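You operate a simulated robot arm through the tools that you are given. There is no shell and no other tool. Be economical: measure what you need, move in short steps, check, and stop when the job is done.

You run a simulated robot arm. Do the job below in one go: nothing can be reset, and whatever is moved stays where it is left.

TASK
Wet the dry clay with the cup of water and stir it smooth.
Fine: stir with the dabber; put cup and dabber back; then lay the hessian roll over the clay tub. Set down upright: gauge cup.
Where things are to end (x, y in the base frame): hessian roll within 40 mm of [480, 110].

Only the result counts: the job must be done as asked and must still hold three seconds after the hand-in. Knocking over, shifting, dropping, spilling or breaking anything else fails it.

THE ROBOT
A 7-joint arm with a two-finger parallel gripper, fixed in place. Base frame: the origin is at the foot of the arm, x ahead of it, y to its left, z up; the work surface is at about z = 820. Units: mm, rad, N and s.
With the tool pointing down near the work surface it reaches from about 240 to 680 mm from the base axis. Its first joint turns from -1.152 to 1.152 rad. Payload 2.4 kg.
The TCP is the grasp point between the finger pads, 30 mm short of the fingertips. In the tool frame z runs along the fingers and y along their closing line. The gripper opens to 94 mm. The fingers are 28 mm wide and 10 mm thick; the gripper's body (50 by 96 mm) begins 55 mm behind the TCP.
Orientation is that of the tool frame in the base frame, as a unit quaternion [w, x, y, z]. With the fingers straight down and closing along the base's y, the tool's x points along the base's -x, its y along +y and its z along -z.

THE INTERFACE
- The arm moves only by the tool send_rows. Its arguments are lists of equal length, an entry for each row: "linear": the shift along the base's x, y, z in units of 300 mm (1.0 is 300 mm), a list of three; "dr": the turn, a rotation vector about the base's x, y, z in units of 180 degrees (1.0 is 180 degrees), a list of three; "gripper": the opening, from 0 (shut) to 1 (fully open). In form: {"linear": [[dx, dy, dz], ...], "dr": [[rx, ry, rz], ...], "gripper": [gripper, ...]}. A call has 1 to 10 rows; each row is the pose to reach, as a shift and turn from the pose commanded when the call began. A call with a number of a shift or a turn outside -1 to 1 is refused whole. A row lasts 0.2 s, in which the tool goes at most 50 mm and 0.15 rad; a call with a longer step from one row to the next is refused whole, and so is a gripper value outside its range. Where a pose cannot be reached the arm comes as near as it can. A force on the tool above 40 N (or 10 N above the force at the start of the call, whichever is more), or a blocked arm, ends the call early, and 0.2 s more pass. The fingers move at their own pace (about 153 mm/s each) and stop on an object; they squeeze with about 30 N. The grip force told is the motor's: it shows also when the fingers shut on nothing. Time passes only in rows, and 0.2 s behind the last, so rows that repeat a pose let the fingers close. The reply holds the time, the measured pose of the TCP, the force on the tool along the base axes, the opening and the grip force, in the units named above and with some noise, with the torque about the TCP (base axes, N m) and any sound that the robot's microphone picked up.
- Cameras (640 x 400 px; columns grow to the right, rows downward): "scene" is fixed at [59.4, 491.6, 1449.1]; the picture's right is [-0.55, -0.83, 0.00], its down [-0.47, 0.31, -0.83] and it looks along [0.69, -0.46, -0.56] (base axes); focal length 309 px, centre (320, 200). "wrist" rides on the gripper at [76, 14, -102] in the tool frame; the picture's right is [-0.18, 0.98, 0.00], its down [-0.75, -0.14, -0.64] and it looks along [-0.63, -0.12, 0.77] (tool axes); focal length 243 px, centre (320, 200). There is no depth. A picture from a camera that has moved, and an enlarged one, comes with that camera's place and axes in the base frame and with its lens. The place of the scene camera against the robot may be out by one fixed shift of up to 12 mm in any direction.
- capture(camera): a new picture of that camera. No time passes.
- close_up(camera, box): a new picture of the part [left, top, right, bottom] of that camera's present view, enlarged. No time passes.
- job_done(): hands the job in; it is judged then, once.

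Go step by step. Nothing tells you positions but the pictures and the camera data: compare them with the known pose of the tool, close in by small moves and look again before you grip or let go. The budget is 120 turns and 84 pictures, counting those below and the enlarged ones. Unless the task says otherwise, let go and move clear before handing in, and close with one line.

The tools are called after ">>>" as name(argument=value, ...) on one line, values as JSON. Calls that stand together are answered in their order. send_rows: Moves the arm, as the interface text tells. Its arguments: {"type":"object","properties":{"linear":{"type":"array"},"dr":{"type":"array"},"gripper":{"type":"array"}},"required":["linear","dr","gripper"]} The other tools are called the same way: capture (camera) takes a picture; close_up (camera, box) takes an enlarged picture of a part of a camera's view; job_done () hands the job in.

At the start:

```text
time: 0.0
tool_pos: [338.7, 122.2, 1182.2]
orientation: [0.0, 0.0, 1.0, 0.0]
force: [-0.4, 0.0, -1.2]
wrist_torque: [-0.03, 0.01, 0.02]
grip_width: 94.0
grip_force: 0.1
```

scene: 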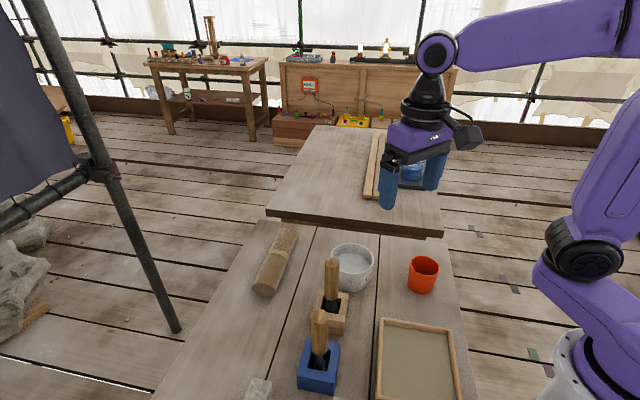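
wrist: 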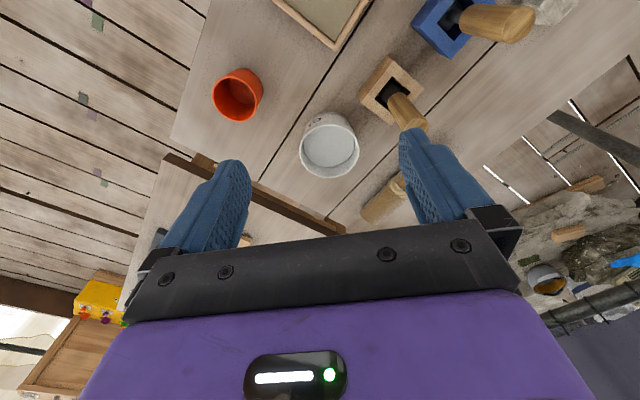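

I see a clay tub (white), an orange cup, two tools in holders, a roll and a tray. I'll look closer to identify each one.

>>> close_up(camera="scene", box=[240, 220, 480, 400])

>>> close_up(camera="wrist", box=[190, 0, 560, 230])

>>> close_up(camera="scene", box=[340, 120, 480, 220])

```text
2.22 times, centred on (360, 310) of scene
camera zoom: at [59.4, 491.6, 1449.1], right [-0.55, -0.83, 0.0], down [-0.47, 0.31, -0.83], along [0.69, -0.46, -0.56], focal length 686 px, centre (231, -44)
```

zoom: 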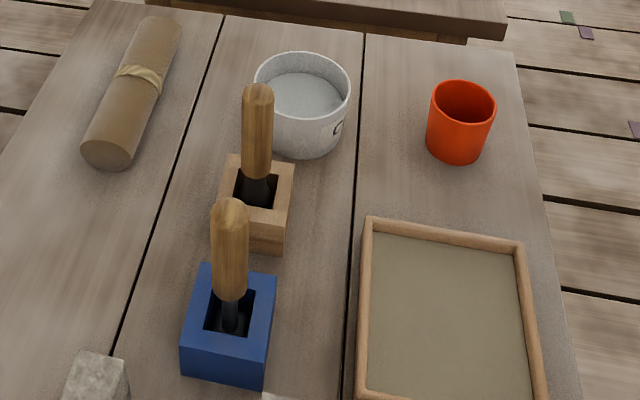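

```text
1.73 times, centred on (375, 115) of wrist
camera zoom: at [263.5, 135.6, 1284.2], right [0.18, 0.98, 0.0], down [0.75, -0.14, 0.64], along [0.63, -0.12, -0.77], focal length 420 px, centre (225, 347)
```

zoom: 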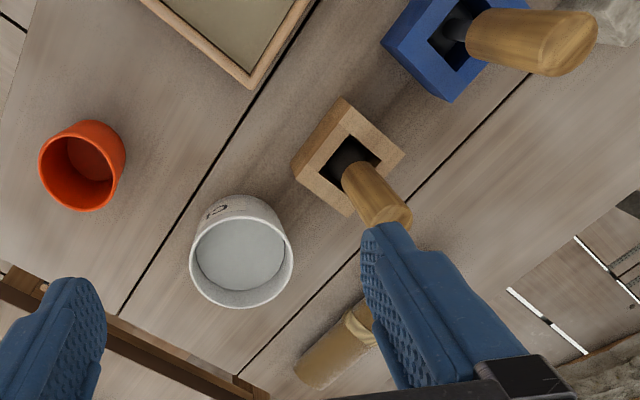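

```text
4.00 times, centred on (410, 170) of scene
camera zoom: at [59.4, 491.6, 1449.1], right [-0.55, -0.83, 0.0], down [-0.47, 0.31, -0.83], along [0.69, -0.46, -0.56], focal length 1235 px, centre (-40, 320)
```

zoom: 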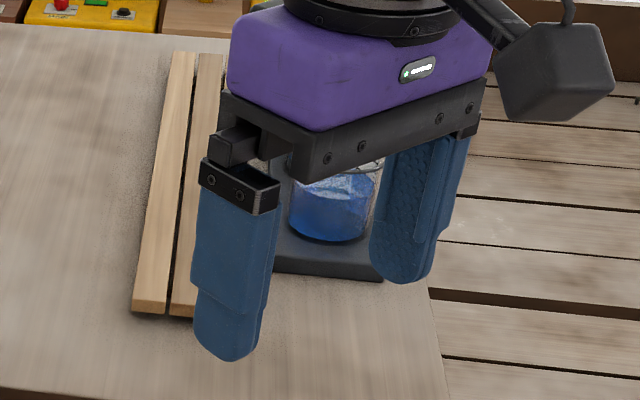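

The white tub is at about (481,112), the target spot. The orange cup is near (360,-19), and the holders are near (403,225) and (334,319). I'll move closer to look inside the cup and clear the scene view.

>>> send_rows(linear=[[-0.046, -0.08, -0.1], [-0.092, -0.16, -0.2], [-0.138, -0.24, -0.3], [-0.184, -0.32, -0.4], [-0.23, -0.4, -0.5]], dr=[[0, 0, 0], [0, 0, 0], [0, 0, 0], [0, 0, 0], [0, 0, 0]], gripper=[1, 1, 1, 1, 1])

>>> capture(camera="wrist")

>>> capture(camera="scene")

```text
time: 1.2
tool_pos: [270.4, 0.4, 1032.2]
orientation: [-0.001, 0.0, 1.0, -0.001]
force: [-0.4, 0.0, -0.9]
wrist_torque: [0.04, -0.01, -0.01]
grip_width: 93.9
grip_force: 0.0
```

```text
78 pictures are left
camera wrist: at [194.0, 14.2, 1134.9], right [0.18, 0.98, 0.0], down [0.75, -0.14, 0.64], along [0.63, -0.12, -0.77], focal length 243 px, centre (320, 200)
```

wrist: 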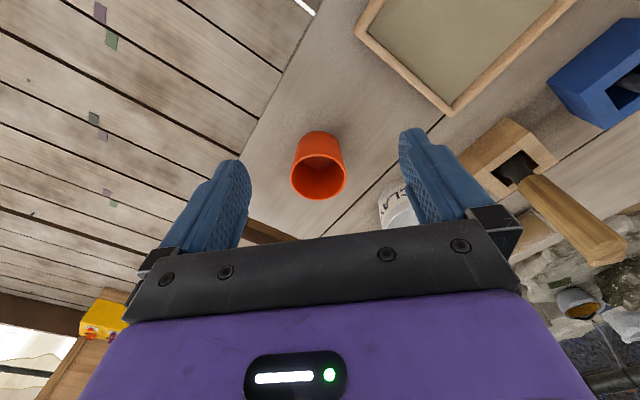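

```text
77 pictures are left
```

scene: 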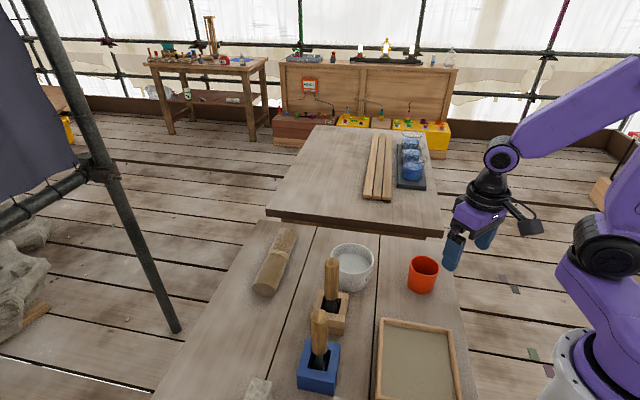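

>>> close_up(camera="wrist", box=[270, 110, 370, 210])

>>> close_up(camera="scene", box=[290, 230, 450, 400])

>>> close_up(camera="scene", box=[350, 120, 450, 210])

```text
4.00 times, centred on (320, 160) of wrist
camera zoom: at [194.0, 14.2, 1134.9], right [0.18, 0.98, 0.0], down [0.75, -0.14, 0.64], along [0.63, -0.12, -0.77], focal length 970 px, centre (320, 360)
```

zoom: 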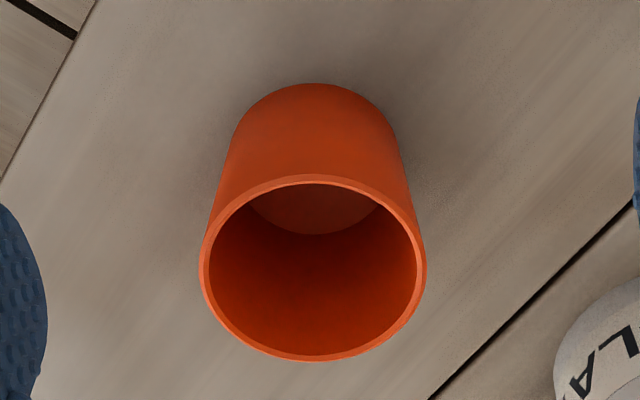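

```text
2.35 times, centred on (370, 315) of scene
camera zoom: at [59.4, 491.6, 1449.2], right [-0.55, -0.83, 0.0], down [-0.47, 0.31, -0.83], along [0.69, -0.46, -0.56], focal length 726 px, centre (202, -71)
```

zoom: 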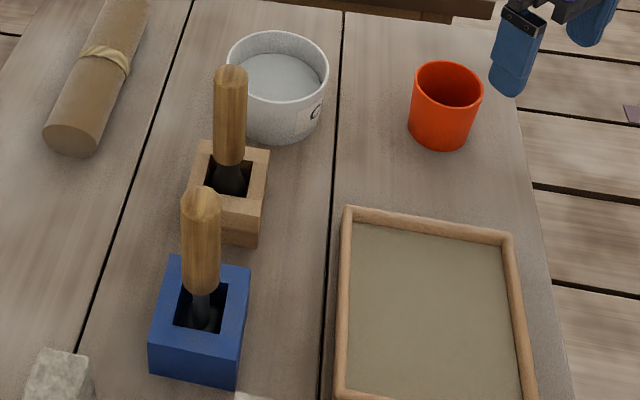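

```text
4.44 times, centred on (400, 165) of scene
camera zoom: at [59.4, 491.6, 1449.2], right [-0.55, -0.83, 0.0], down [-0.47, 0.31, -0.83], along [0.69, -0.46, -0.56], focal length 1372 px, centre (-36, 356)
```

zoom: 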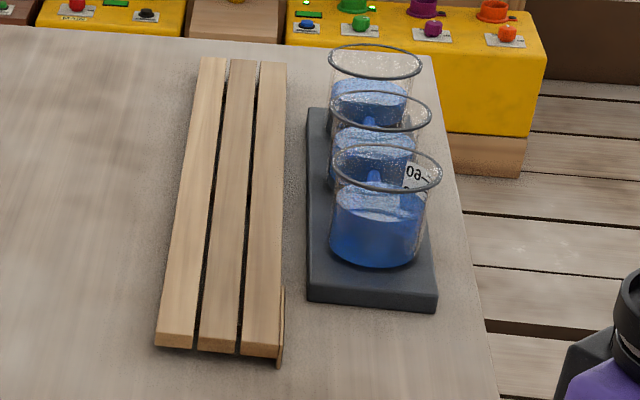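

The tub is labelled CLAY. The orange cup may hold something shallow, so I'll look more steeply into it.

>>> send_rows(linear=[[0.15, -0.02, 0.0], [0.3, -0.04, 0.0], [0.42, -0.06, 0]], dr=[[0, 0, 0], [0, 0, 0], [0, 0, 0]], gripper=[1, 1, 1])

>>> capture(camera="wrist")

>>> close_up(camera="wrist", box=[240, 0, 400, 100])

```text
time: 2.0
tool_pos: [396.3, -16.3, 1032.7]
orientation: [0.001, -0.001, 1.0, 0.0]
force: [-0.2, 0.3, 0.1]
wrist_torque: [0.01, 0.01, 0.0]
grip_width: 93.9
grip_force: 0.1
```

```text
73 pictures are left
camera wrist: at [320.6, -3.9, 1136.6], right [0.18, 0.98, 0.0], down [0.75, -0.14, 0.64], along [0.63, -0.12, -0.77], focal length 243 px, centre (320, 200)
```

wrist: 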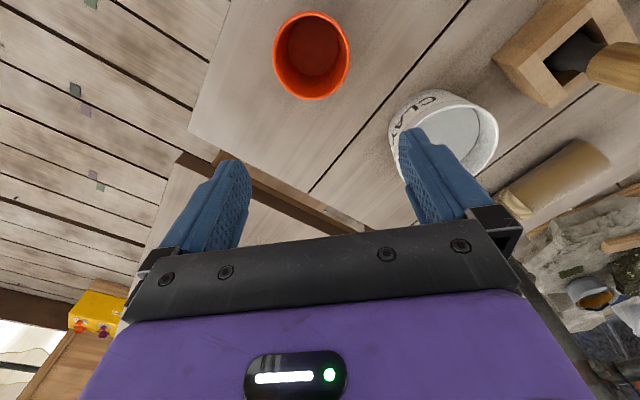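

```text
4.00 times, centred on (320, 50) of wrist
camera zoom: at [320.6, -3.9, 1136.6], right [0.18, 0.98, 0.0], down [0.75, -0.14, 0.64], along [0.63, -0.12, -0.77], focal length 970 px, centre (320, 800)
```

zoom: 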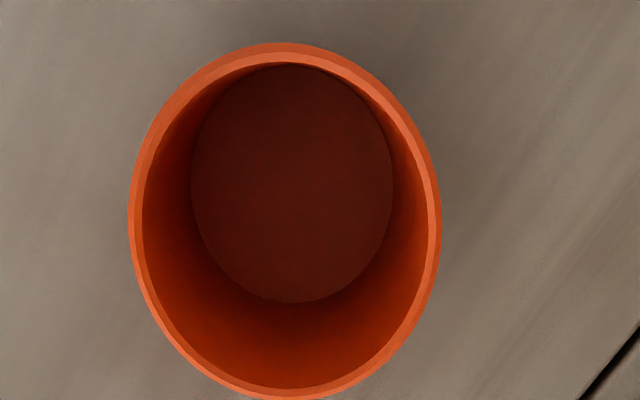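

The cup is at about (358,-19.5) with its rim near z 890. Next I'll look at the two stick tools.

>>> send_rows(linear=[[-0.03, 0.06, 0.13], [-0.08, 0.2, 0.2], [-0.15, 0.34, 0.23], [-0.2, 0.48, 0.23], [-0.25, 0.62, 0.23], [-0.3, 0.76, 0.23], [-0.3, 0.85, 0.23]], dr=[[0, 0, 0], [0, 0, 0], [0, 0, 0], [0, 0, 0], [0, 0, 0], [0, 0, 0], [0, 0, 0]], gripper=[1, 1, 1, 1, 1, 1, 1])

>>> capture(camera="wrist")

>>> close_up(camera="wrist", box=[220, 20, 460, 170])

>>> close_up(camera="scene", box=[280, 250, 370, 400])

```text
time: 3.6
tool_pos: [305.5, 239.3, 1103.0]
orientation: [0.0, 0.001, 1.0, 0.0]
force: [-0.2, -0.4, -0.4]
wrist_torque: [-0.03, -0.01, 0.05]
grip_width: 93.9
grip_force: 0.1
```

```text
71 pictures are left
camera wrist: at [229.9, 253.4, 1203.4], right [0.18, 0.98, 0.0], down [0.75, -0.14, 0.64], along [0.63, -0.12, -0.77], focal length 243 px, centre (320, 200)
```

wrist: 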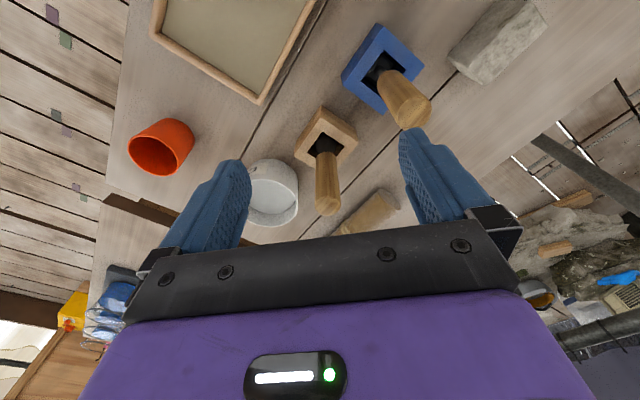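

```text
2.67 times, centred on (340, 95) of wrist
camera zoom: at [229.9, 253.4, 1203.4], right [0.18, 0.98, 0.0], down [0.75, -0.14, 0.64], along [0.63, -0.12, -0.77], focal length 647 px, centre (267, 480)
```

zoom: 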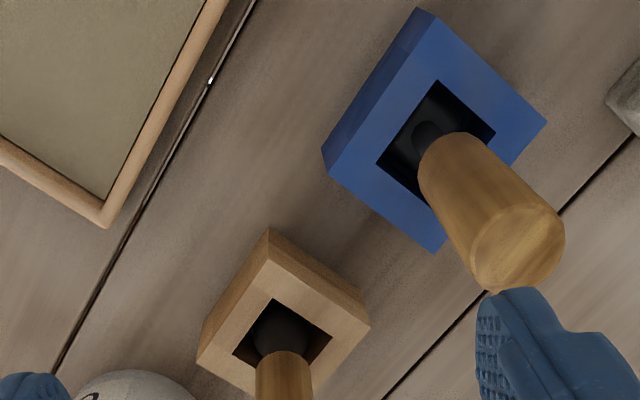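

```text
2.67 times, centred on (325, 325) of scene
camera zoom: at [59.4, 491.6, 1449.1], right [-0.55, -0.83, 0.0], down [-0.47, 0.31, -0.83], along [0.69, -0.46, -0.56], focal length 823 px, centre (307, -133)
```

zoom: 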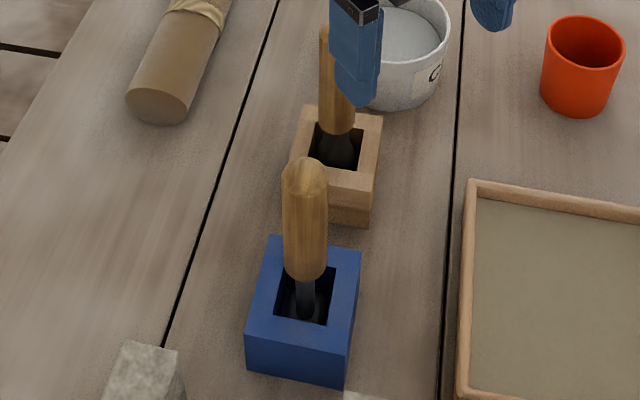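

>>> close_up(camera="scene", box=[300, 335, 345, 380])

>>> close_up(camera="scene", box=[310, 280, 355, 320])

>>> close_up(camera="wrist", box=[340, 20, 430, 80])

>>> close_up(camera="wrist", box=[285, 100, 360, 220])

```text
8.89 times, centred on (322, 358) of scene
camera zoom: at [59.4, 491.6, 1449.1], right [-0.55, -0.83, 0.0], down [-0.47, 0.31, -0.83], along [0.69, -0.46, -0.56], focal length 2744 px, centre (298, -1200)
```

zoom: 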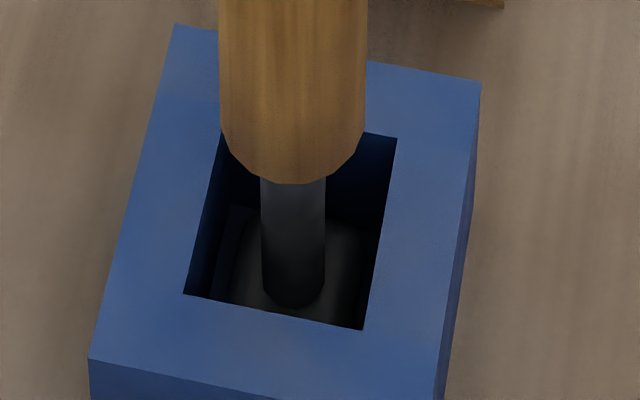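

```text
10.00 times, centred on (332, 300) of scene
camera zoom: at [59.4, 491.6, 1449.1], right [-0.55, -0.83, 0.0], down [-0.47, 0.31, -0.83], along [0.69, -0.46, -0.56], focal length 3087 px, centre (195, -800)
```

zoom: 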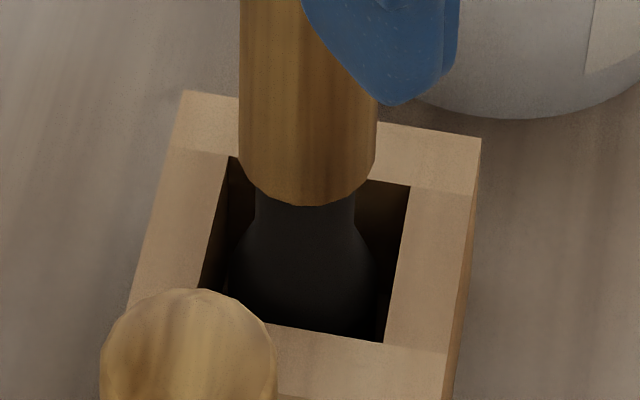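

```text
6.67 times, centred on (385, 50) of wrist
camera zoom: at [229.9, 253.4, 1203.4], right [0.18, 0.98, 0.0], down [0.75, -0.14, 0.64], along [0.63, -0.12, -0.77], focal length 1618 px, centre (-113, 1200)
```

zoom: 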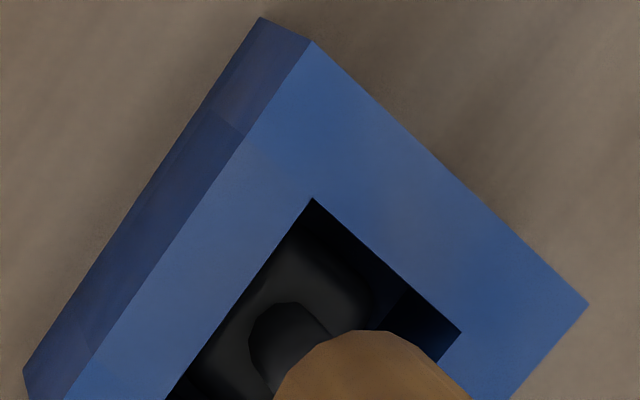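

```text
3.33 times, centred on (322, 160) of wrist
camera zoom: at [229.9, 253.4, 1203.4], right [0.18, 0.98, 0.0], down [0.75, -0.14, 0.64], along [0.63, -0.12, -0.77], focal length 809 px, centre (312, 333)
```

zoom: 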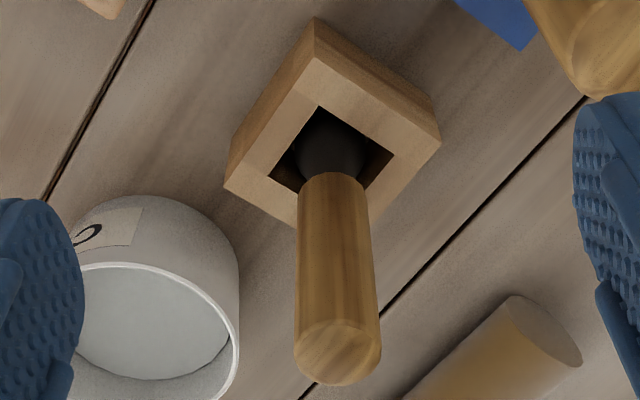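

The tan holder's tool has a round padded head (likely the dabber), and the blue one's is a flat block. I'll fetch the cup first with a side grasp from the -y side, starting by turning the tool about z.

>>> send_rows(linear=[[0.0, -0.1, 0.0], [0.0, -0.2, 0.0], [0.0, -0.3, 0.0], [0.02, -0.4, 0], [0.04, -0.5, 0], [0.06, -0.6, 0], [0.08, -0.7, 0], [0.1, -0.8, 0], [0.12, -0.9, 0], [0.14, -1.0, 0]], dr=[[0, 0, -0.047], [0, 0, -0.094], [0, 0, -0.141], [0, 0, -0.188], [0, 0, -0.235], [0, 0, -0.282], [0, 0, -0.329], [0, 0, -0.376], [0, 0, -0.423], [0, 0, -0.47]], gripper=[1, 1, 1, 1, 1, 1, 1, 1, 1, 1])

>>> send_rows(linear=[[0.02, -0.1, 0.0]], dr=[[0, 0, -0.03]], gripper=[1])

>>> send_rows(linear=[[0, -0.03, -0.03], [0, -0.06, -0.06], [0, -0.09, -0.09], [0, -0.11, -0.12], [0, -0.13, -0.15], [0, -0.14, -0.18], [0, -0.14, -0.21], [0, -0.14, -0.24]], dr=[[0.0417, 0, 0], [0.0833, 0, 0], [0.125, 0, 0], [0.1667, 0, 0], [0.2083, 0, 0], [0.25, 0, 0], [0.2917, 0, 0], [0.3333, 0, 0]], gripper=[1, 1, 1, 1, 1, 1, 1, 1])

>>> capture(camera="scene")

>>> capture(camera="wrist")

```text
time: 5.8
tool_pos: [348.2, -61.3, 1101.5]
orientation: [-0.001, 0.674, 0.739, 0.0]
force: [-0.8, -0.1, 0.2]
wrist_torque: [0.0, 0.02, 0.02]
grip_width: 93.8
grip_force: 0.0
```

```text
time: 6.2
tool_pos: [354.2, -91.2, 1101.6]
orientation: [0.0, 0.707, 0.707, 0.0]
force: [-0.1, -0.4, 0.2]
wrist_torque: [0.04, -0.02, 0.01]
grip_width: 94.0
grip_force: 0.0
```

```text
time: 8.0
tool_pos: [354.7, -131.8, 1030.3]
orientation: [-0.354, 0.612, 0.612, 0.354]
force: [-1.0, 0.0, 0.6]
wrist_torque: [-0.01, 0.01, 0.0]
grip_width: 94.0
grip_force: 0.1
```

```text
64 pictures are left
```

scene: 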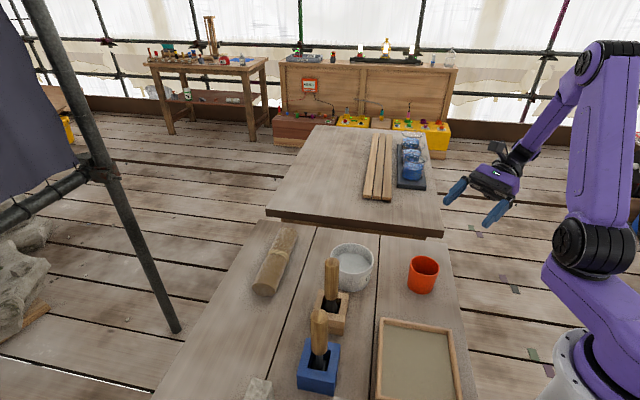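

```text
63 pictures are left
camera wrist: at [368.7, -184.3, 1146.5], right [0.98, -0.09, -0.16], down [-0.14, -0.93, -0.33], along [-0.12, 0.35, -0.93], focal length 243 px, centre (320, 200)
```

wrist: 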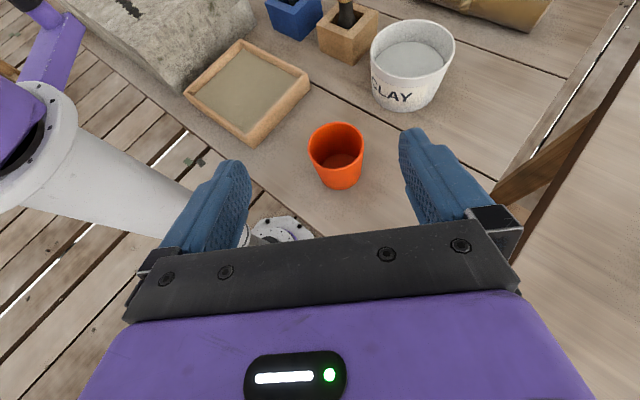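

The pose was reached cleanly and the cup is confirmed near (360,-20). I'm lowering beside it.

>>> send_rows(linear=[[0.005, 0, -0.14], [0.01, 0, -0.28], [0.015, 0, -0.42], [0.017, 0, -0.55]], dr=[[0, 0, 0], [0, 0, 0], [0, 0, 0], [0, 0, 0]], gripper=[1, 1, 1, 1])

>>> capture(camera="wrist")

```text
time: 9.0
tool_pos: [360.5, -135.9, 863.0]
orientation: [-0.353, 0.613, 0.613, 0.354]
force: [-0.4, 0.4, -0.3]
wrist_torque: [-0.05, -0.05, -0.01]
grip_width: 93.9
grip_force: 0.0
```

```text
62 pictures are left
camera wrist: at [374.5, -187.0, 980.0], right [0.98, -0.09, -0.16], down [-0.14, -0.93, -0.33], along [-0.12, 0.35, -0.93], focal length 243 px, centre (320, 200)
```

wrist: 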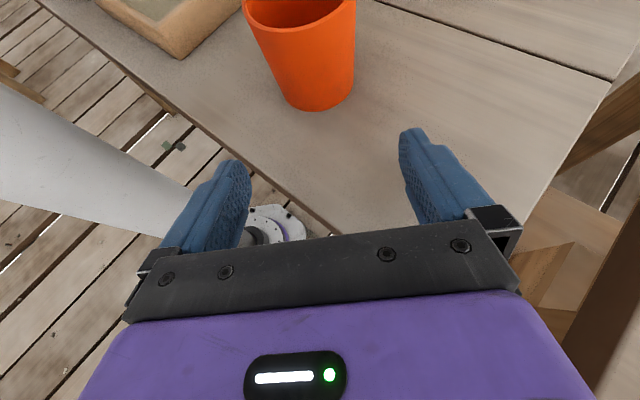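

>>> send_rows(linear=[[0, 0.1, 0], [0, 0.2, 0], [0, 0.28, 0], [0, 0.34, 0], [0, 0.385, 0]], dr=[[0, 0, 0], [0, 0, 0], [0, 0, 0], [0, 0, 0], [0, 0, 0]], gripper=[1, 1, 1, 1, 1])

>>> capture(camera="wrist")

>>> close_up(camera="scene", box=[380, 220, 500, 310])

```text
time: 10.2
tool_pos: [359.6, -17.3, 862.3]
orientation: [-0.353, 0.613, 0.613, 0.353]
force: [-0.9, 0.8, 0.8]
wrist_torque: [0.01, 0.0, 0.0]
grip_width: 94.1
grip_force: 0.2
```

```text
61 pictures are left
camera wrist: at [374.2, -68.8, 980.4], right [0.98, -0.09, -0.16], down [-0.14, -0.93, -0.33], along [-0.12, 0.35, -0.93], focal length 243 px, centre (320, 200)
```

wrist: 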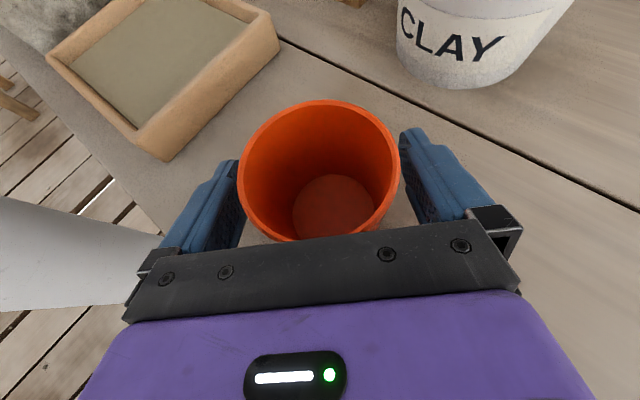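

```text
4.44 times, centred on (440, 265) of scene
camera zoom: at [59.4, 491.6, 1449.1], right [-0.55, -0.83, 0.0], down [-0.47, 0.31, -0.83], along [0.69, -0.46, -0.56], focal length 1372 px, centre (-213, -89)
```

zoom: 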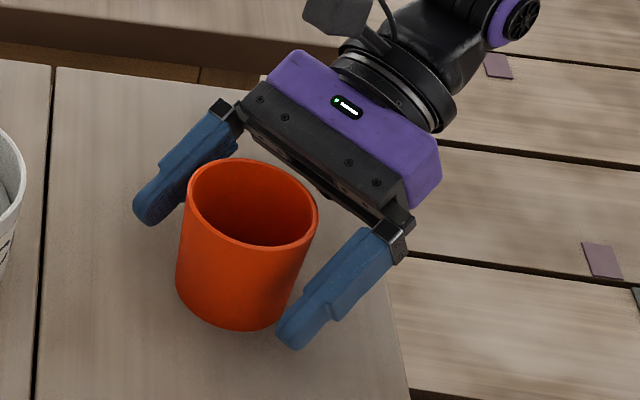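

>>> send_rows(linear=[[0, 0, 0], [0, 0, 0], [0, 0, 0], [0, 0, 0]], dr=[[0, 0, 0], [0, 0, 0], [0, 0, 0], [0, 0, 0]], gripper=[0.8, 0.6, 0.4, 0.4])

>>> capture(camera="wrist")

```text
time: 11.2
tool_pos: [359.4, -17.7, 863.8]
orientation: [-0.354, 0.612, 0.613, 0.353]
force: [0.6, 1.2, 5.0]
wrist_torque: [-0.02, -0.12, 0.06]
grip_width: 71.3
grip_force: 29.8
```

```text
59 pictures are left
camera wrist: at [374.2, -68.9, 980.5], right [0.98, -0.09, -0.16], down [-0.14, -0.93, -0.33], along [-0.12, 0.35, -0.93], focal length 243 px, centre (320, 200)
```

wrist: 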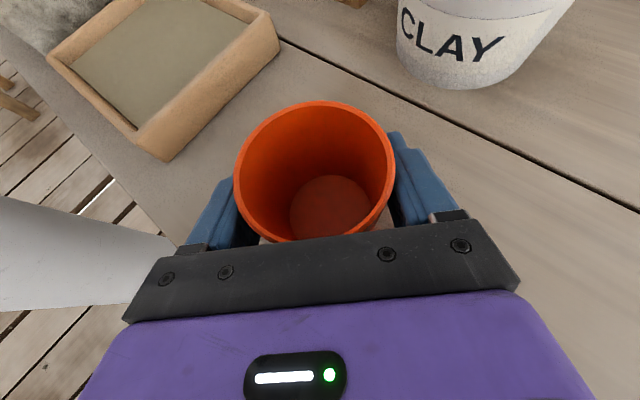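

Gripped at 71 mm. I'm lifting.

>>> send_rows(linear=[[0, 0, 0.04], [0, 0, 0.1], [0, 0, 0.2], [0, 0, 0.3]], dr=[[0, 0, 0], [0, 0, 0], [0, 0, 0], [0, 0, 0]], gripper=[0.4, 0.4, 0.4, 0.4])

>>> send_rows(linear=[[0, 0, 0]], dr=[[0, 0, 0]], gripper=[0.4])

>>> capture(camera="wrist")

>>> capture(camera="scene")

```text
time: 12.2
tool_pos: [359.5, -15.7, 954.1]
orientation: [-0.354, 0.612, 0.612, 0.354]
force: [-0.4, -0.1, 0.4]
wrist_torque: [0.02, -0.03, -0.04]
grip_width: 71.1
grip_force: 30.4
```

```text
time: 12.6
tool_pos: [359.8, -15.5, 954.0]
orientation: [-0.353, 0.613, 0.612, 0.353]
force: [0.5, 0.8, -1.1]
wrist_torque: [-0.01, 0.02, -0.01]
grip_width: 71.1
grip_force: 30.5
```

```text
58 pictures are left
camera wrist: at [374.7, -68.1, 1071.5], right [0.98, -0.09, -0.16], down [-0.14, -0.93, -0.33], along [-0.12, 0.35, -0.93], focal length 243 px, centre (320, 200)
```

wrist: 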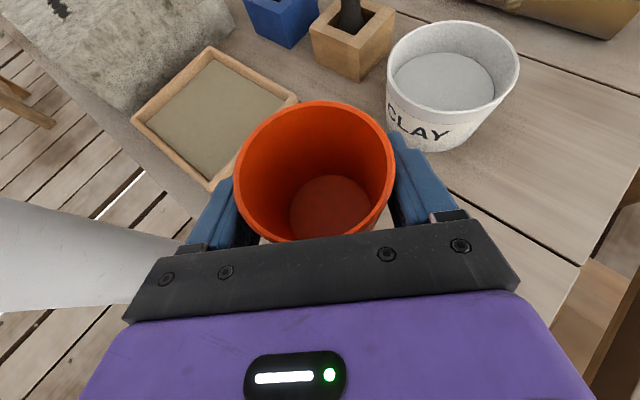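

```text
57 pictures are left
```

scene: 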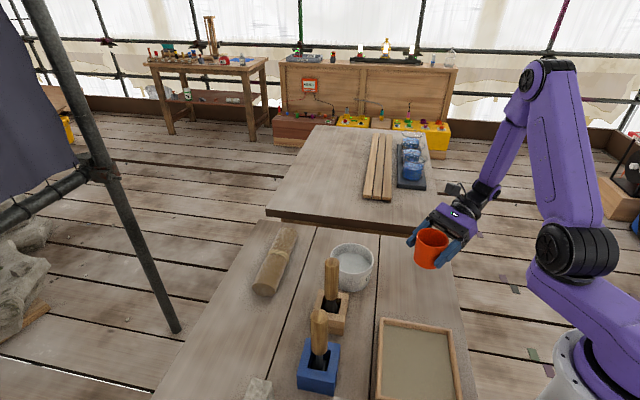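

The cup is held. I'll carry it level to over the tub, just short of its centre.

>>> send_rows(linear=[[0.02, 0.025, 0.005], [0.06, 0.08, 0.01], [0.1, 0.14, 0.02], [0.15, 0.21, 0.02], [0.2, 0.28, 0.02], [0.25, 0.35, 0.02], [0.29, 0.4, 0.02], [0.315, 0.428, 0.02]], dr=[[0, 0, 0], [0, 0, 0], [0, 0, 0], [0, 0, 0], [0, 0, 0], [0, 0, 0], [0, 0, 0], [0, 0, 0]], gripper=[0.4, 0.4, 0.4, 0.4, 0.4, 0.4, 0.4, 0.4])

>>> capture(camera="scene")

>>> capture(camera="wrist")

```text
time: 14.4
tool_pos: [455.1, 111.4, 959.4]
orientation: [-0.353, 0.613, 0.612, 0.354]
force: [0.3, 0.5, -0.2]
wrist_torque: [-0.01, 0.02, -0.01]
grip_width: 71.3
grip_force: 29.9
```

```text
56 pictures are left
```

scene: 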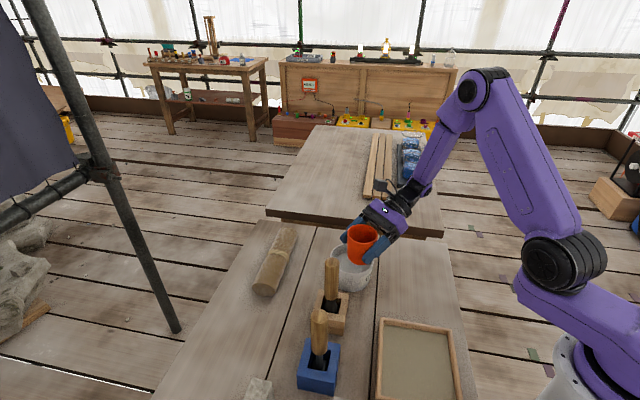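

```text
55 pictures are left
camera wrist: at [469.0, 60.3, 1076.8], right [0.98, -0.09, -0.16], down [-0.14, -0.93, -0.33], along [-0.12, 0.35, -0.93], focal length 243 px, centre (320, 200)
```

wrist: 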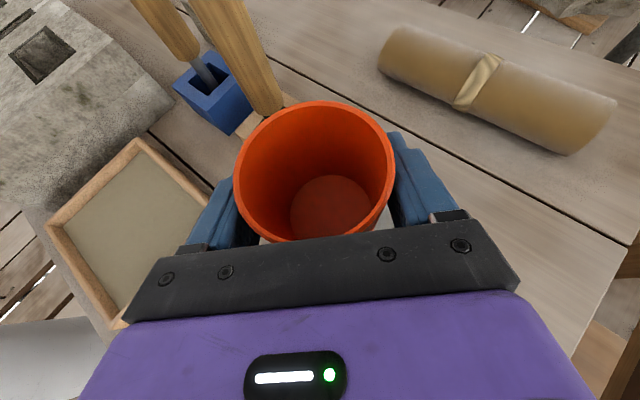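

The cup is above the tub. I'll tilt it slowly toward +x.

>>> send_rows(linear=[[0, 0, 0], [0, 0, 0], [0, 0, 0], [0, 0, 0], [0, 0, 0], [0, 0, 0], [0, 0, 0], [0, 0, 0], [0, 0, 0], [0, 0, 0]], dr=[[0, 0.03, 0], [0, 0.06, 0], [0, 0.09, 0], [0, 0.12, 0], [0, 0.15, 0], [0, 0.18, 0], [0, 0.21, 0], [0, 0.24, 0], [0, 0.27, 0], [0, 0.3, 0]], gripper=[0.4, 0.4, 0.4, 0.4, 0.4, 0.4, 0.4, 0.4, 0.4, 0.4])

>>> close_up(camera="scene", box=[290, 190, 450, 320])

>>> capture(camera="wrist")

```text
time: 16.6
tool_pos: [453.3, 109.0, 959.2]
orientation: [-0.594, 0.706, 0.385, 0.035]
force: [0.8, -0.5, -0.7]
wrist_torque: [-0.02, 0.0, 0.0]
grip_width: 71.1
grip_force: 30.1
```

```text
3.08 times, centred on (370, 255) of scene
camera zoom: at [59.4, 491.6, 1449.1], right [-0.55, -0.83, 0.0], down [-0.47, 0.31, -0.83], along [0.69, -0.46, -0.56], focal length 950 px, centre (166, 31)
```

zoom: 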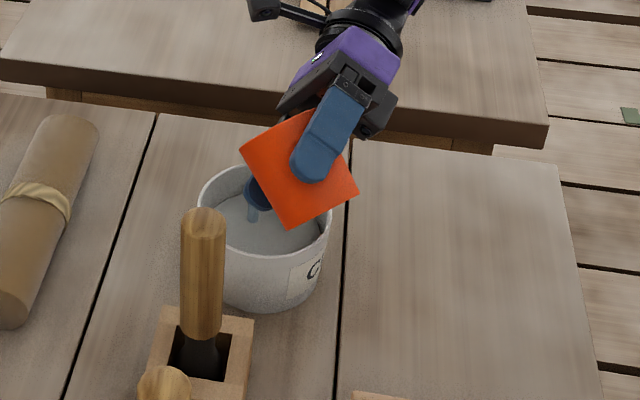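

```text
53 pictures are left
camera wrist: at [557.7, 59.4, 1016.9], right [0.45, -0.09, -0.89], down [-0.35, -0.93, -0.08], along [-0.82, 0.35, -0.45], focal length 243 px, centre (320, 200)
```

wrist: 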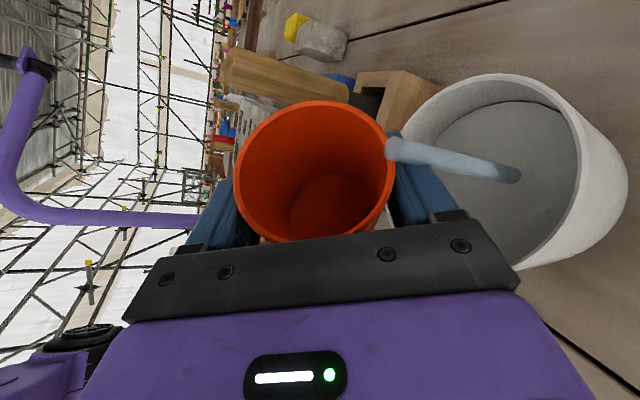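

Water is pouring into the tub. I'll continue tilting to drain it.

>>> send_rows(linear=[[0, 0, 0], [0, 0, 0], [0, 0, 0], [0, 0, 0], [0, 0, 0], [0, 0, 0], [0, 0, 0], [0, 0, 0], [0, 0, 0], [0, 0, 0]], dr=[[0, 0.02, 0], [0, 0.04, 0], [0, 0.07, 0], [0, 0.1, 0], [0, 0.13, 0], [0, 0.17, 0], [0, 0.21, 0], [0, 0.25, 0], [0, 0.29, 0], [0, 0.33, 0]], gripper=[0.4, 0.4, 0.4, 0.4, 0.4, 0.4, 0.4, 0.4, 0.4, 0.4])

>>> send_rows(linear=[[0, 0, 0], [0, 0, 0], [0, 0, 0], [0, 0, 0], [0, 0, 0], [0, 0, 0]], dr=[[0, 0.03, 0], [0, 0.06, 0], [0, 0.06, 0], [0, 0.06, 0], [0, 0.06, 0], [0, 0.06, 0]], gripper=[0.4, 0.4, 0.4, 0.4, 0.4, 0.4])

>>> capture(camera="wrist")

>>> close_up(camera="scene", box=[290, 190, 450, 320])

```text
time: 18.8
tool_pos: [452.8, 110.1, 959.5]
orientation: [0.706, -0.631, -0.039, 0.319]
force: [1.3, -0.6, -0.8]
wrist_torque: [0.01, -0.03, -0.02]
grip_width: 71.1
grip_force: 30.2
```

```text
time: 20.2
tool_pos: [453.6, 108.1, 959.8]
orientation: [0.708, -0.598, 0.024, 0.375]
force: [9.5, -10.7, 33.4]
wrist_torque: [-2.34, -1.36, 0.25]
grip_width: 71.1
grip_force: 30.0
```

```text
52 pictures are left
camera wrist: at [543.7, 58.1, 883.4], right [-0.68, -0.09, -0.72], down [-0.2, -0.93, 0.3], along [-0.7, 0.35, 0.62], focal length 243 px, centre (320, 200)
```

wrist: 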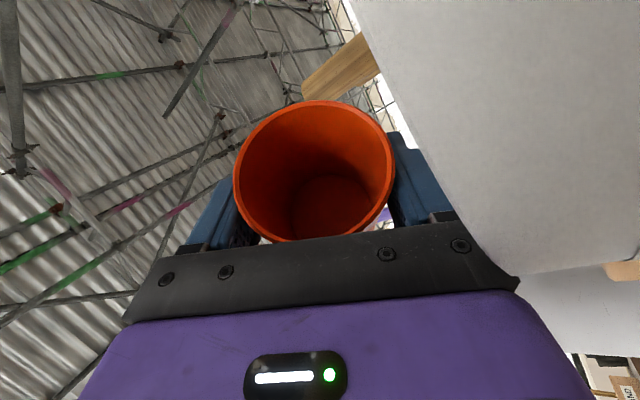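

```text
3.08 times, centred on (370, 255) of scene
camera zoom: at [59.1, 491.3, 1449.3], right [-0.55, -0.83, 0.0], down [-0.47, 0.31, -0.83], along [0.69, -0.46, -0.56], focal length 950 px, centre (166, 31)
```

zoom: 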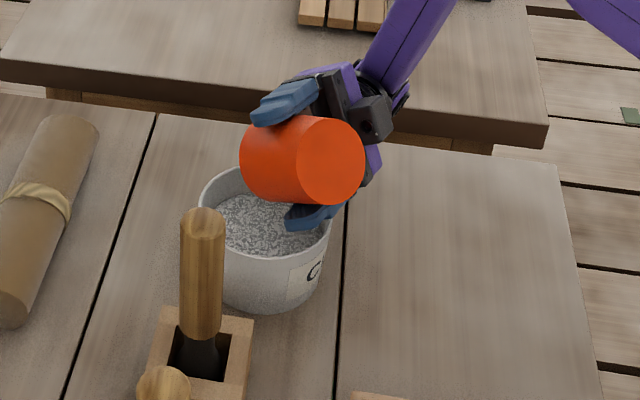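

The clay is wet, but the hand is pressing on the tub rim, so I'm going straight up.

>>> send_rows(linear=[[0, 0, 0.03], [0, 0, 0.1], [0, 0, 0.2]], dr=[[0, 0, 0], [0, 0, 0], [0, 0, 0]], gripper=[0.4, 0.4, 0.4])

>>> capture(camera="wrist")

>>> capture(camera="scene")

```text
time: 21.0
tool_pos: [455.1, 112.1, 1019.6]
orientation: [0.706, -0.599, 0.026, 0.377]
force: [0.6, 0.2, -1.1]
wrist_torque: [0.01, 0.03, 0.0]
grip_width: 71.1
grip_force: 29.8
```

```text
50 pictures are left
camera wrist: at [543.6, 60.6, 941.8], right [-0.68, -0.09, -0.72], down [-0.19, -0.93, 0.3], along [-0.7, 0.35, 0.62], focal length 243 px, centre (320, 200)
```

wrist: 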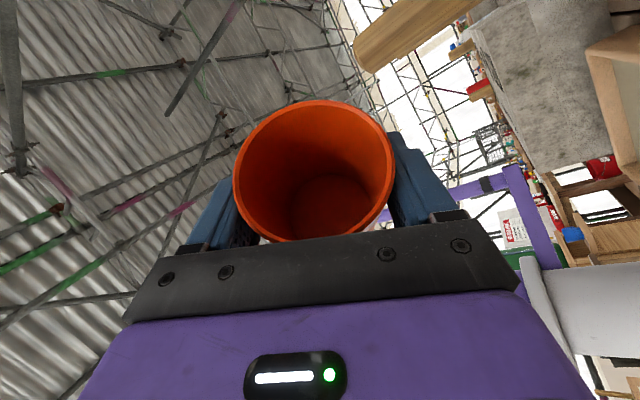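

```text
49 pictures are left
```

scene: 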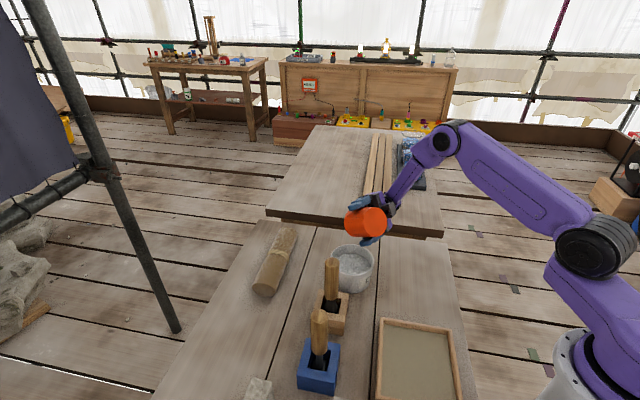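

The tub hasn't moved and the cup is drained. I'm turning it upright again.

>>> send_rows(linear=[[0, 0, 0], [0, 0, 0], [0, 0, 0], [0, 0, 0], [0, 0, 0], [0, 0, 0], [0, 0, 0], [0, 0, 0]], dr=[[0, -0.044, 0], [0, -0.088, 0], [0, -0.132, 0], [0, -0.176, 0], [0, -0.22, 0], [0, -0.264, 0], [0, -0.308, 0], [0, -0.35, 0]], gripper=[0.4, 0.4, 0.4, 0.4, 0.4, 0.4, 0.4, 0.4])

>>> send_rows(linear=[[0, 0, 0], [0, 0, 0], [0, 0, 0], [0, 0, 0], [0, 0, 0], [0, 0, 0], [0, 0, 0], [0, 0, 0]], dr=[[0, -0.044, 0], [0, -0.088, 0], [0, -0.132, 0], [0, -0.176, 0], [0, -0.22, 0], [0, -0.264, 0], [0, -0.308, 0], [0, -0.34, 0]], gripper=[0.4, 0.4, 0.4, 0.4, 0.4, 0.4, 0.4, 0.4])

>>> capture(camera="wrist")

```text
time: 22.8
tool_pos: [452.9, 111.1, 1018.8]
orientation: [-0.615, 0.708, 0.348, -0.006]
force: [0.3, -0.1, -0.6]
wrist_torque: [-0.04, 0.0, 0.02]
grip_width: 70.9
grip_force: 30.1
```

```text
time: 24.6
tool_pos: [454.2, 111.0, 1020.4]
orientation: [-0.352, 0.612, 0.613, 0.354]
force: [0.0, -0.3, -0.1]
wrist_torque: [0.03, -0.01, -0.01]
grip_width: 71.0
grip_force: 29.8
```

```text
48 pictures are left
camera wrist: at [468.2, 59.6, 1137.2], right [0.98, -0.09, -0.16], down [-0.14, -0.93, -0.33], along [-0.12, 0.35, -0.93], focal length 243 px, centre (320, 200)
```

wrist: 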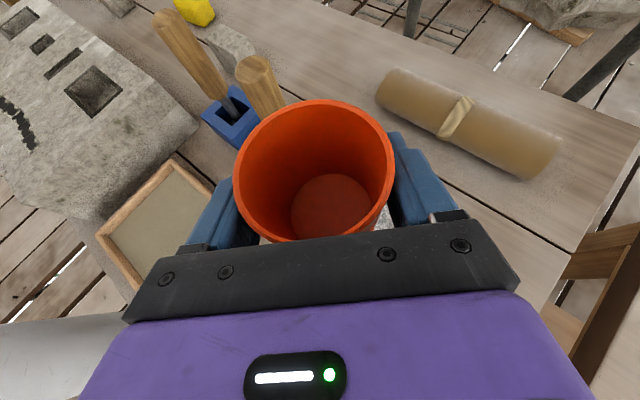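

Now returning the cup to its original spot.

>>> send_rows(linear=[[-0.06, -0.085, 0], [-0.14, -0.19, -0.02], [-0.22, -0.3, -0.06], [-0.29, -0.4, -0.12], [-0.315, -0.428, -0.2], [-0.315, -0.428, -0.3], [-0.315, -0.428, -0.4], [-0.315, -0.428, -0.47]], dr=[[0, 0, 0], [0, 0, 0], [0, 0, 0], [0, 0, 0], [0, 0, 0], [0, 0, 0], [0, 0, 0], [0, 0, 0]], gripper=[0.4, 0.4, 0.4, 0.4, 0.4, 0.4, 0.4, 0.4])

>>> send_rows(linear=[[0, 0, -0.02], [0, 0, -0.035], [0, 0, -0.048]], dr=[[0, 0, 0], [0, 0, 0], [0, 0, 0]], gripper=[0.4, 0.4, 0.4])

>>> close_up(camera="scene", box=[380, 220, 500, 310])

```text
time: 26.4
tool_pos: [359.3, -16.2, 878.1]
orientation: [-0.353, 0.613, 0.612, 0.354]
force: [-0.4, 0.4, -0.6]
wrist_torque: [0.0, -0.01, 0.04]
grip_width: 70.9
grip_force: 30.2
```

```text
time: 27.2
tool_pos: [360.2, -16.4, 864.7]
orientation: [-0.353, 0.612, 0.612, 0.354]
force: [0.0, -0.5, 0.5]
wrist_torque: [0.05, 0.01, 0.02]
grip_width: 71.0
grip_force: 29.9
```

```text
4.44 times, centred on (440, 265) of scene
camera zoom: at [59.4, 491.6, 1449.1], right [-0.55, -0.83, 0.0], down [-0.47, 0.31, -0.83], along [0.69, -0.46, -0.56], focal length 1372 px, centre (-213, -89)
```

zoom: 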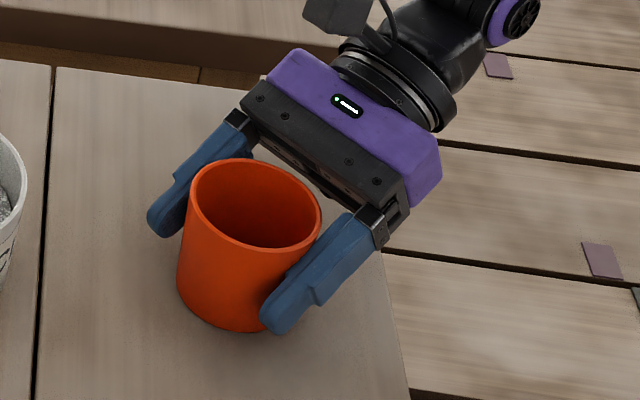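

>>> send_rows(linear=[[0, 0, -0.002], [0, 0, -0.002]], dr=[[0, 0, 0], [0, 0, 0]], gripper=[0.4, 0.4])

>>> send_rows(linear=[[0, 0, 0], [0, 0, 0], [0, 0, 0]], dr=[[0, 0, 0], [0, 0, 0], [0, 0, 0]], gripper=[0.8, 1, 1])

>>> capture(camera="wrist")

```text
time: 27.8
tool_pos: [358.9, -16.6, 864.2]
orientation: [-0.353, 0.612, 0.612, 0.354]
force: [-0.4, -0.5, -1.0]
wrist_torque: [0.0, 0.0, -0.01]
grip_width: 70.7
grip_force: 29.4
```

```text
time: 28.6
tool_pos: [358.0, -15.8, 863.6]
orientation: [-0.353, 0.613, 0.612, 0.355]
force: [0.3, 0.1, 0.5]
wrist_torque: [0.0, 0.01, 0.02]
grip_width: 94.1
grip_force: 0.1
```

```text
46 pictures are left
camera wrist: at [373.8, -68.3, 981.1], right [0.98, -0.09, -0.16], down [-0.14, -0.93, -0.33], along [-0.12, 0.35, -0.93], focal length 243 px, centre (320, 200)
```

wrist: 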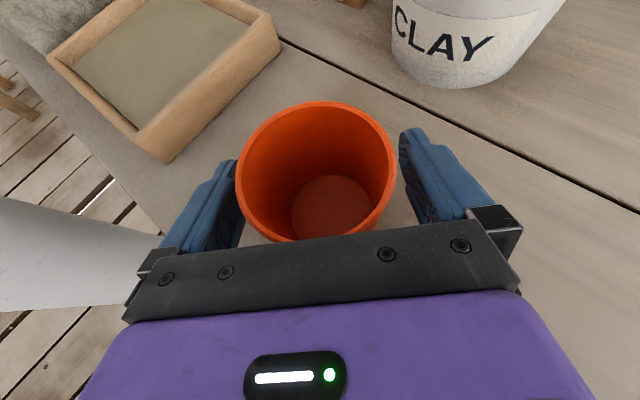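

The cup is back and upright. I'm retreating, raising and returning the tool to pointing straight down.

>>> send_rows(linear=[[0, -0.1, 0], [0, -0.22, 0], [0, -0.34, 0], [0, -0.4, 0.1], [0, -0.4, 0.25], [0, -0.4, 0.4], [0, -0.4, 0.55], [0, -0.4, 0.7], [0, -0.4, 0.8]], dr=[[0, 0, 0], [0, 0, 0], [0, 0, 0], [0, 0, 0], [0, 0, 0], [0, 0, 0], [0, 0, 0], [0, 0, 0], [0, 0, 0]], gripper=[1, 1, 1, 1, 1, 1, 1, 1, 1])

>>> send_rows(linear=[[0, 0.04, 0.02], [0, 0.08, 0.04], [0, 0.12, 0.06], [0, 0.16, 0.08], [0, 0.2, 0.1], [0, 0.24, 0.1], [0, 0.28, 0.1], [0, 0.32, 0.1]], dr=[[-0.0417, 0, 0], [-0.0833, 0, 0], [-0.125, 0, 0], [-0.1667, 0, 0], [-0.2083, 0, 0], [-0.25, 0, 0], [-0.2917, 0, 0], [-0.3333, 0, 0]], gripper=[1, 1, 1, 1, 1, 1, 1, 1])

>>> send_rows(linear=[[0, 0.08, 0], [0, 0.16, 0], [0, 0.24, 0], [0, 0.32, 0], [0, 0.4, 0], [0, 0.5, 0], [0, 0.6, 0], [0, 0.7, 0], [0, 0.8, 0], [0, 0.9, 0]], dr=[[0, 0, 0.047], [0, 0, 0.094], [0, 0, 0.141], [0, 0, 0.188], [0, 0, 0.235], [0, 0, 0.282], [0, 0, 0.329], [0, 0, 0.376], [0, 0, 0.423], [0, 0, 0.47]], gripper=[1, 1, 1, 1, 1, 1, 1, 1, 1, 1])

>>> send_rows(linear=[[0, 0, 0]], dr=[[0, 0, 0.03]], gripper=[1])

>>> capture(camera="scene")

>>> capture(camera="wrist")

```text
time: 30.6
tool_pos: [357.5, -137.5, 1103.6]
orientation: [-0.353, 0.613, 0.612, 0.354]
force: [0.6, 0.4, -0.2]
wrist_torque: [0.0, -0.01, 0.0]
grip_width: 94.2
grip_force: 0.2
```

```text
time: 32.4
tool_pos: [358.2, -41.9, 1134.7]
orientation: [0.001, 0.707, 0.707, 0.0]
force: [0.0, 0.6, -0.2]
wrist_torque: [-0.01, -0.01, 0.03]
grip_width: 94.0
grip_force: 0.1
```

```text
time: 34.6
tool_pos: [358.8, 228.0, 1131.8]
orientation: [-0.001, 0.045, 0.999, 0.0]
force: [-0.3, -0.2, -0.1]
wrist_torque: [0.02, -0.01, 0.02]
grip_width: 93.8
grip_force: 0.0
```

```text
time: 35.0
tool_pos: [359.2, 228.0, 1133.5]
orientation: [0.001, -0.001, 1.0, 0.0]
force: [0.1, -0.4, 0.2]
wrist_torque: [0.01, 0.0, 0.0]
grip_width: 93.8
grip_force: 0.1
```

```text
45 pictures are left
```

scene: 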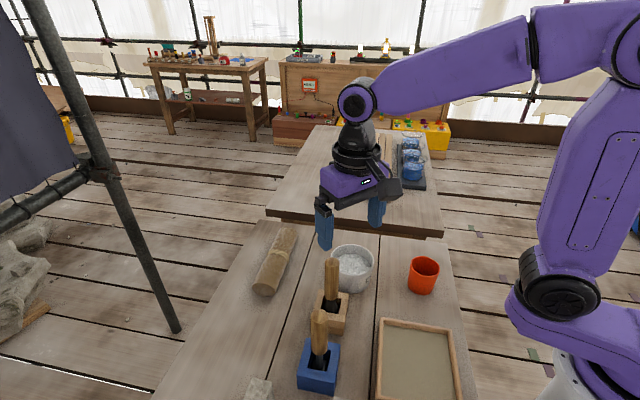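

```text
44 pictures are left
camera wrist: at [283.1, 241.9, 1235.1], right [0.18, 0.98, 0.0], down [0.75, -0.14, 0.64], along [0.63, -0.12, -0.77], focal length 243 px, centre (320, 200)
```

wrist: 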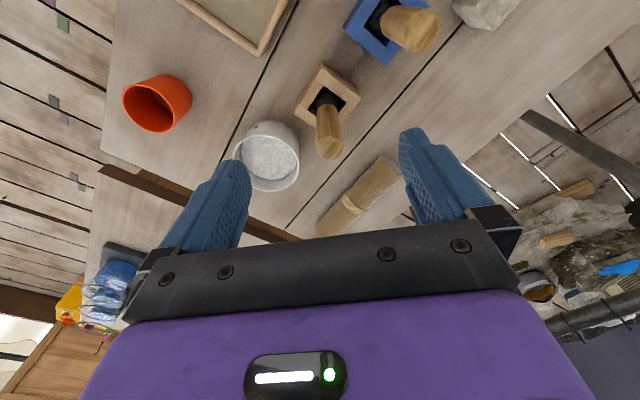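

The dabber's handle top is at about (404,228.5,1002). I'm positioning above it and checking.

>>> send_rows(linear=[[0.08, 0, -0.06], [0.152, 0, -0.15], [0.152, 0, -0.24]], dr=[[0, 0, 0], [0, 0, 0], [0, 0, 0]], gripper=[0.8, 0.7, 0.7])

>>> capture(camera="wrist")

>>> close_up(camera="scene", box=[270, 200, 400, 320])

```text
time: 35.8
tool_pos: [406.2, 228.4, 1061.3]
orientation: [0.0, 0.001, 1.0, 0.0]
force: [0.2, 1.0, 0.0]
wrist_torque: [0.0, 0.0, -0.02]
grip_width: 66.0
grip_force: 0.0
```

```text
43 pictures are left
camera wrist: at [330.8, 242.0, 1164.1], right [0.18, 0.98, 0.0], down [0.75, -0.14, 0.64], along [0.63, -0.12, -0.77], focal length 243 px, centre (320, 200)
```

wrist: 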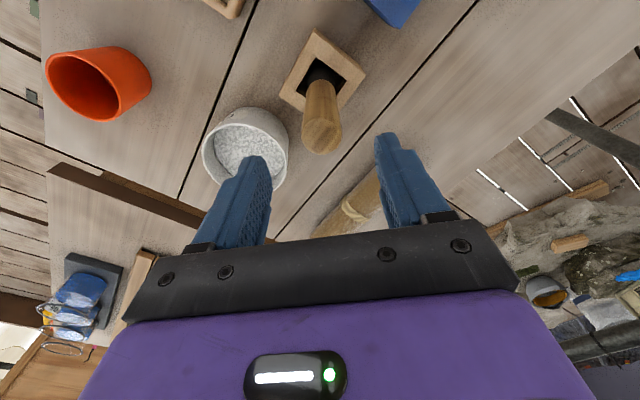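

```text
3.33 times, centred on (335, 260) of scene
camera zoom: at [59.4, 491.6, 1449.1], right [-0.55, -0.83, 0.0], down [-0.47, 0.31, -0.83], along [0.69, -0.46, -0.56], focal length 1029 px, centre (270, 0)
```

zoom: 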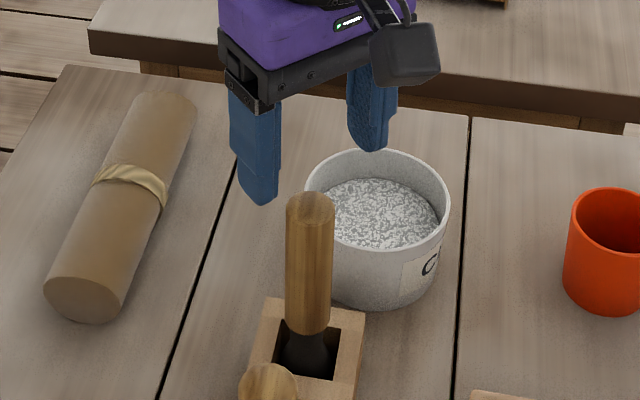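

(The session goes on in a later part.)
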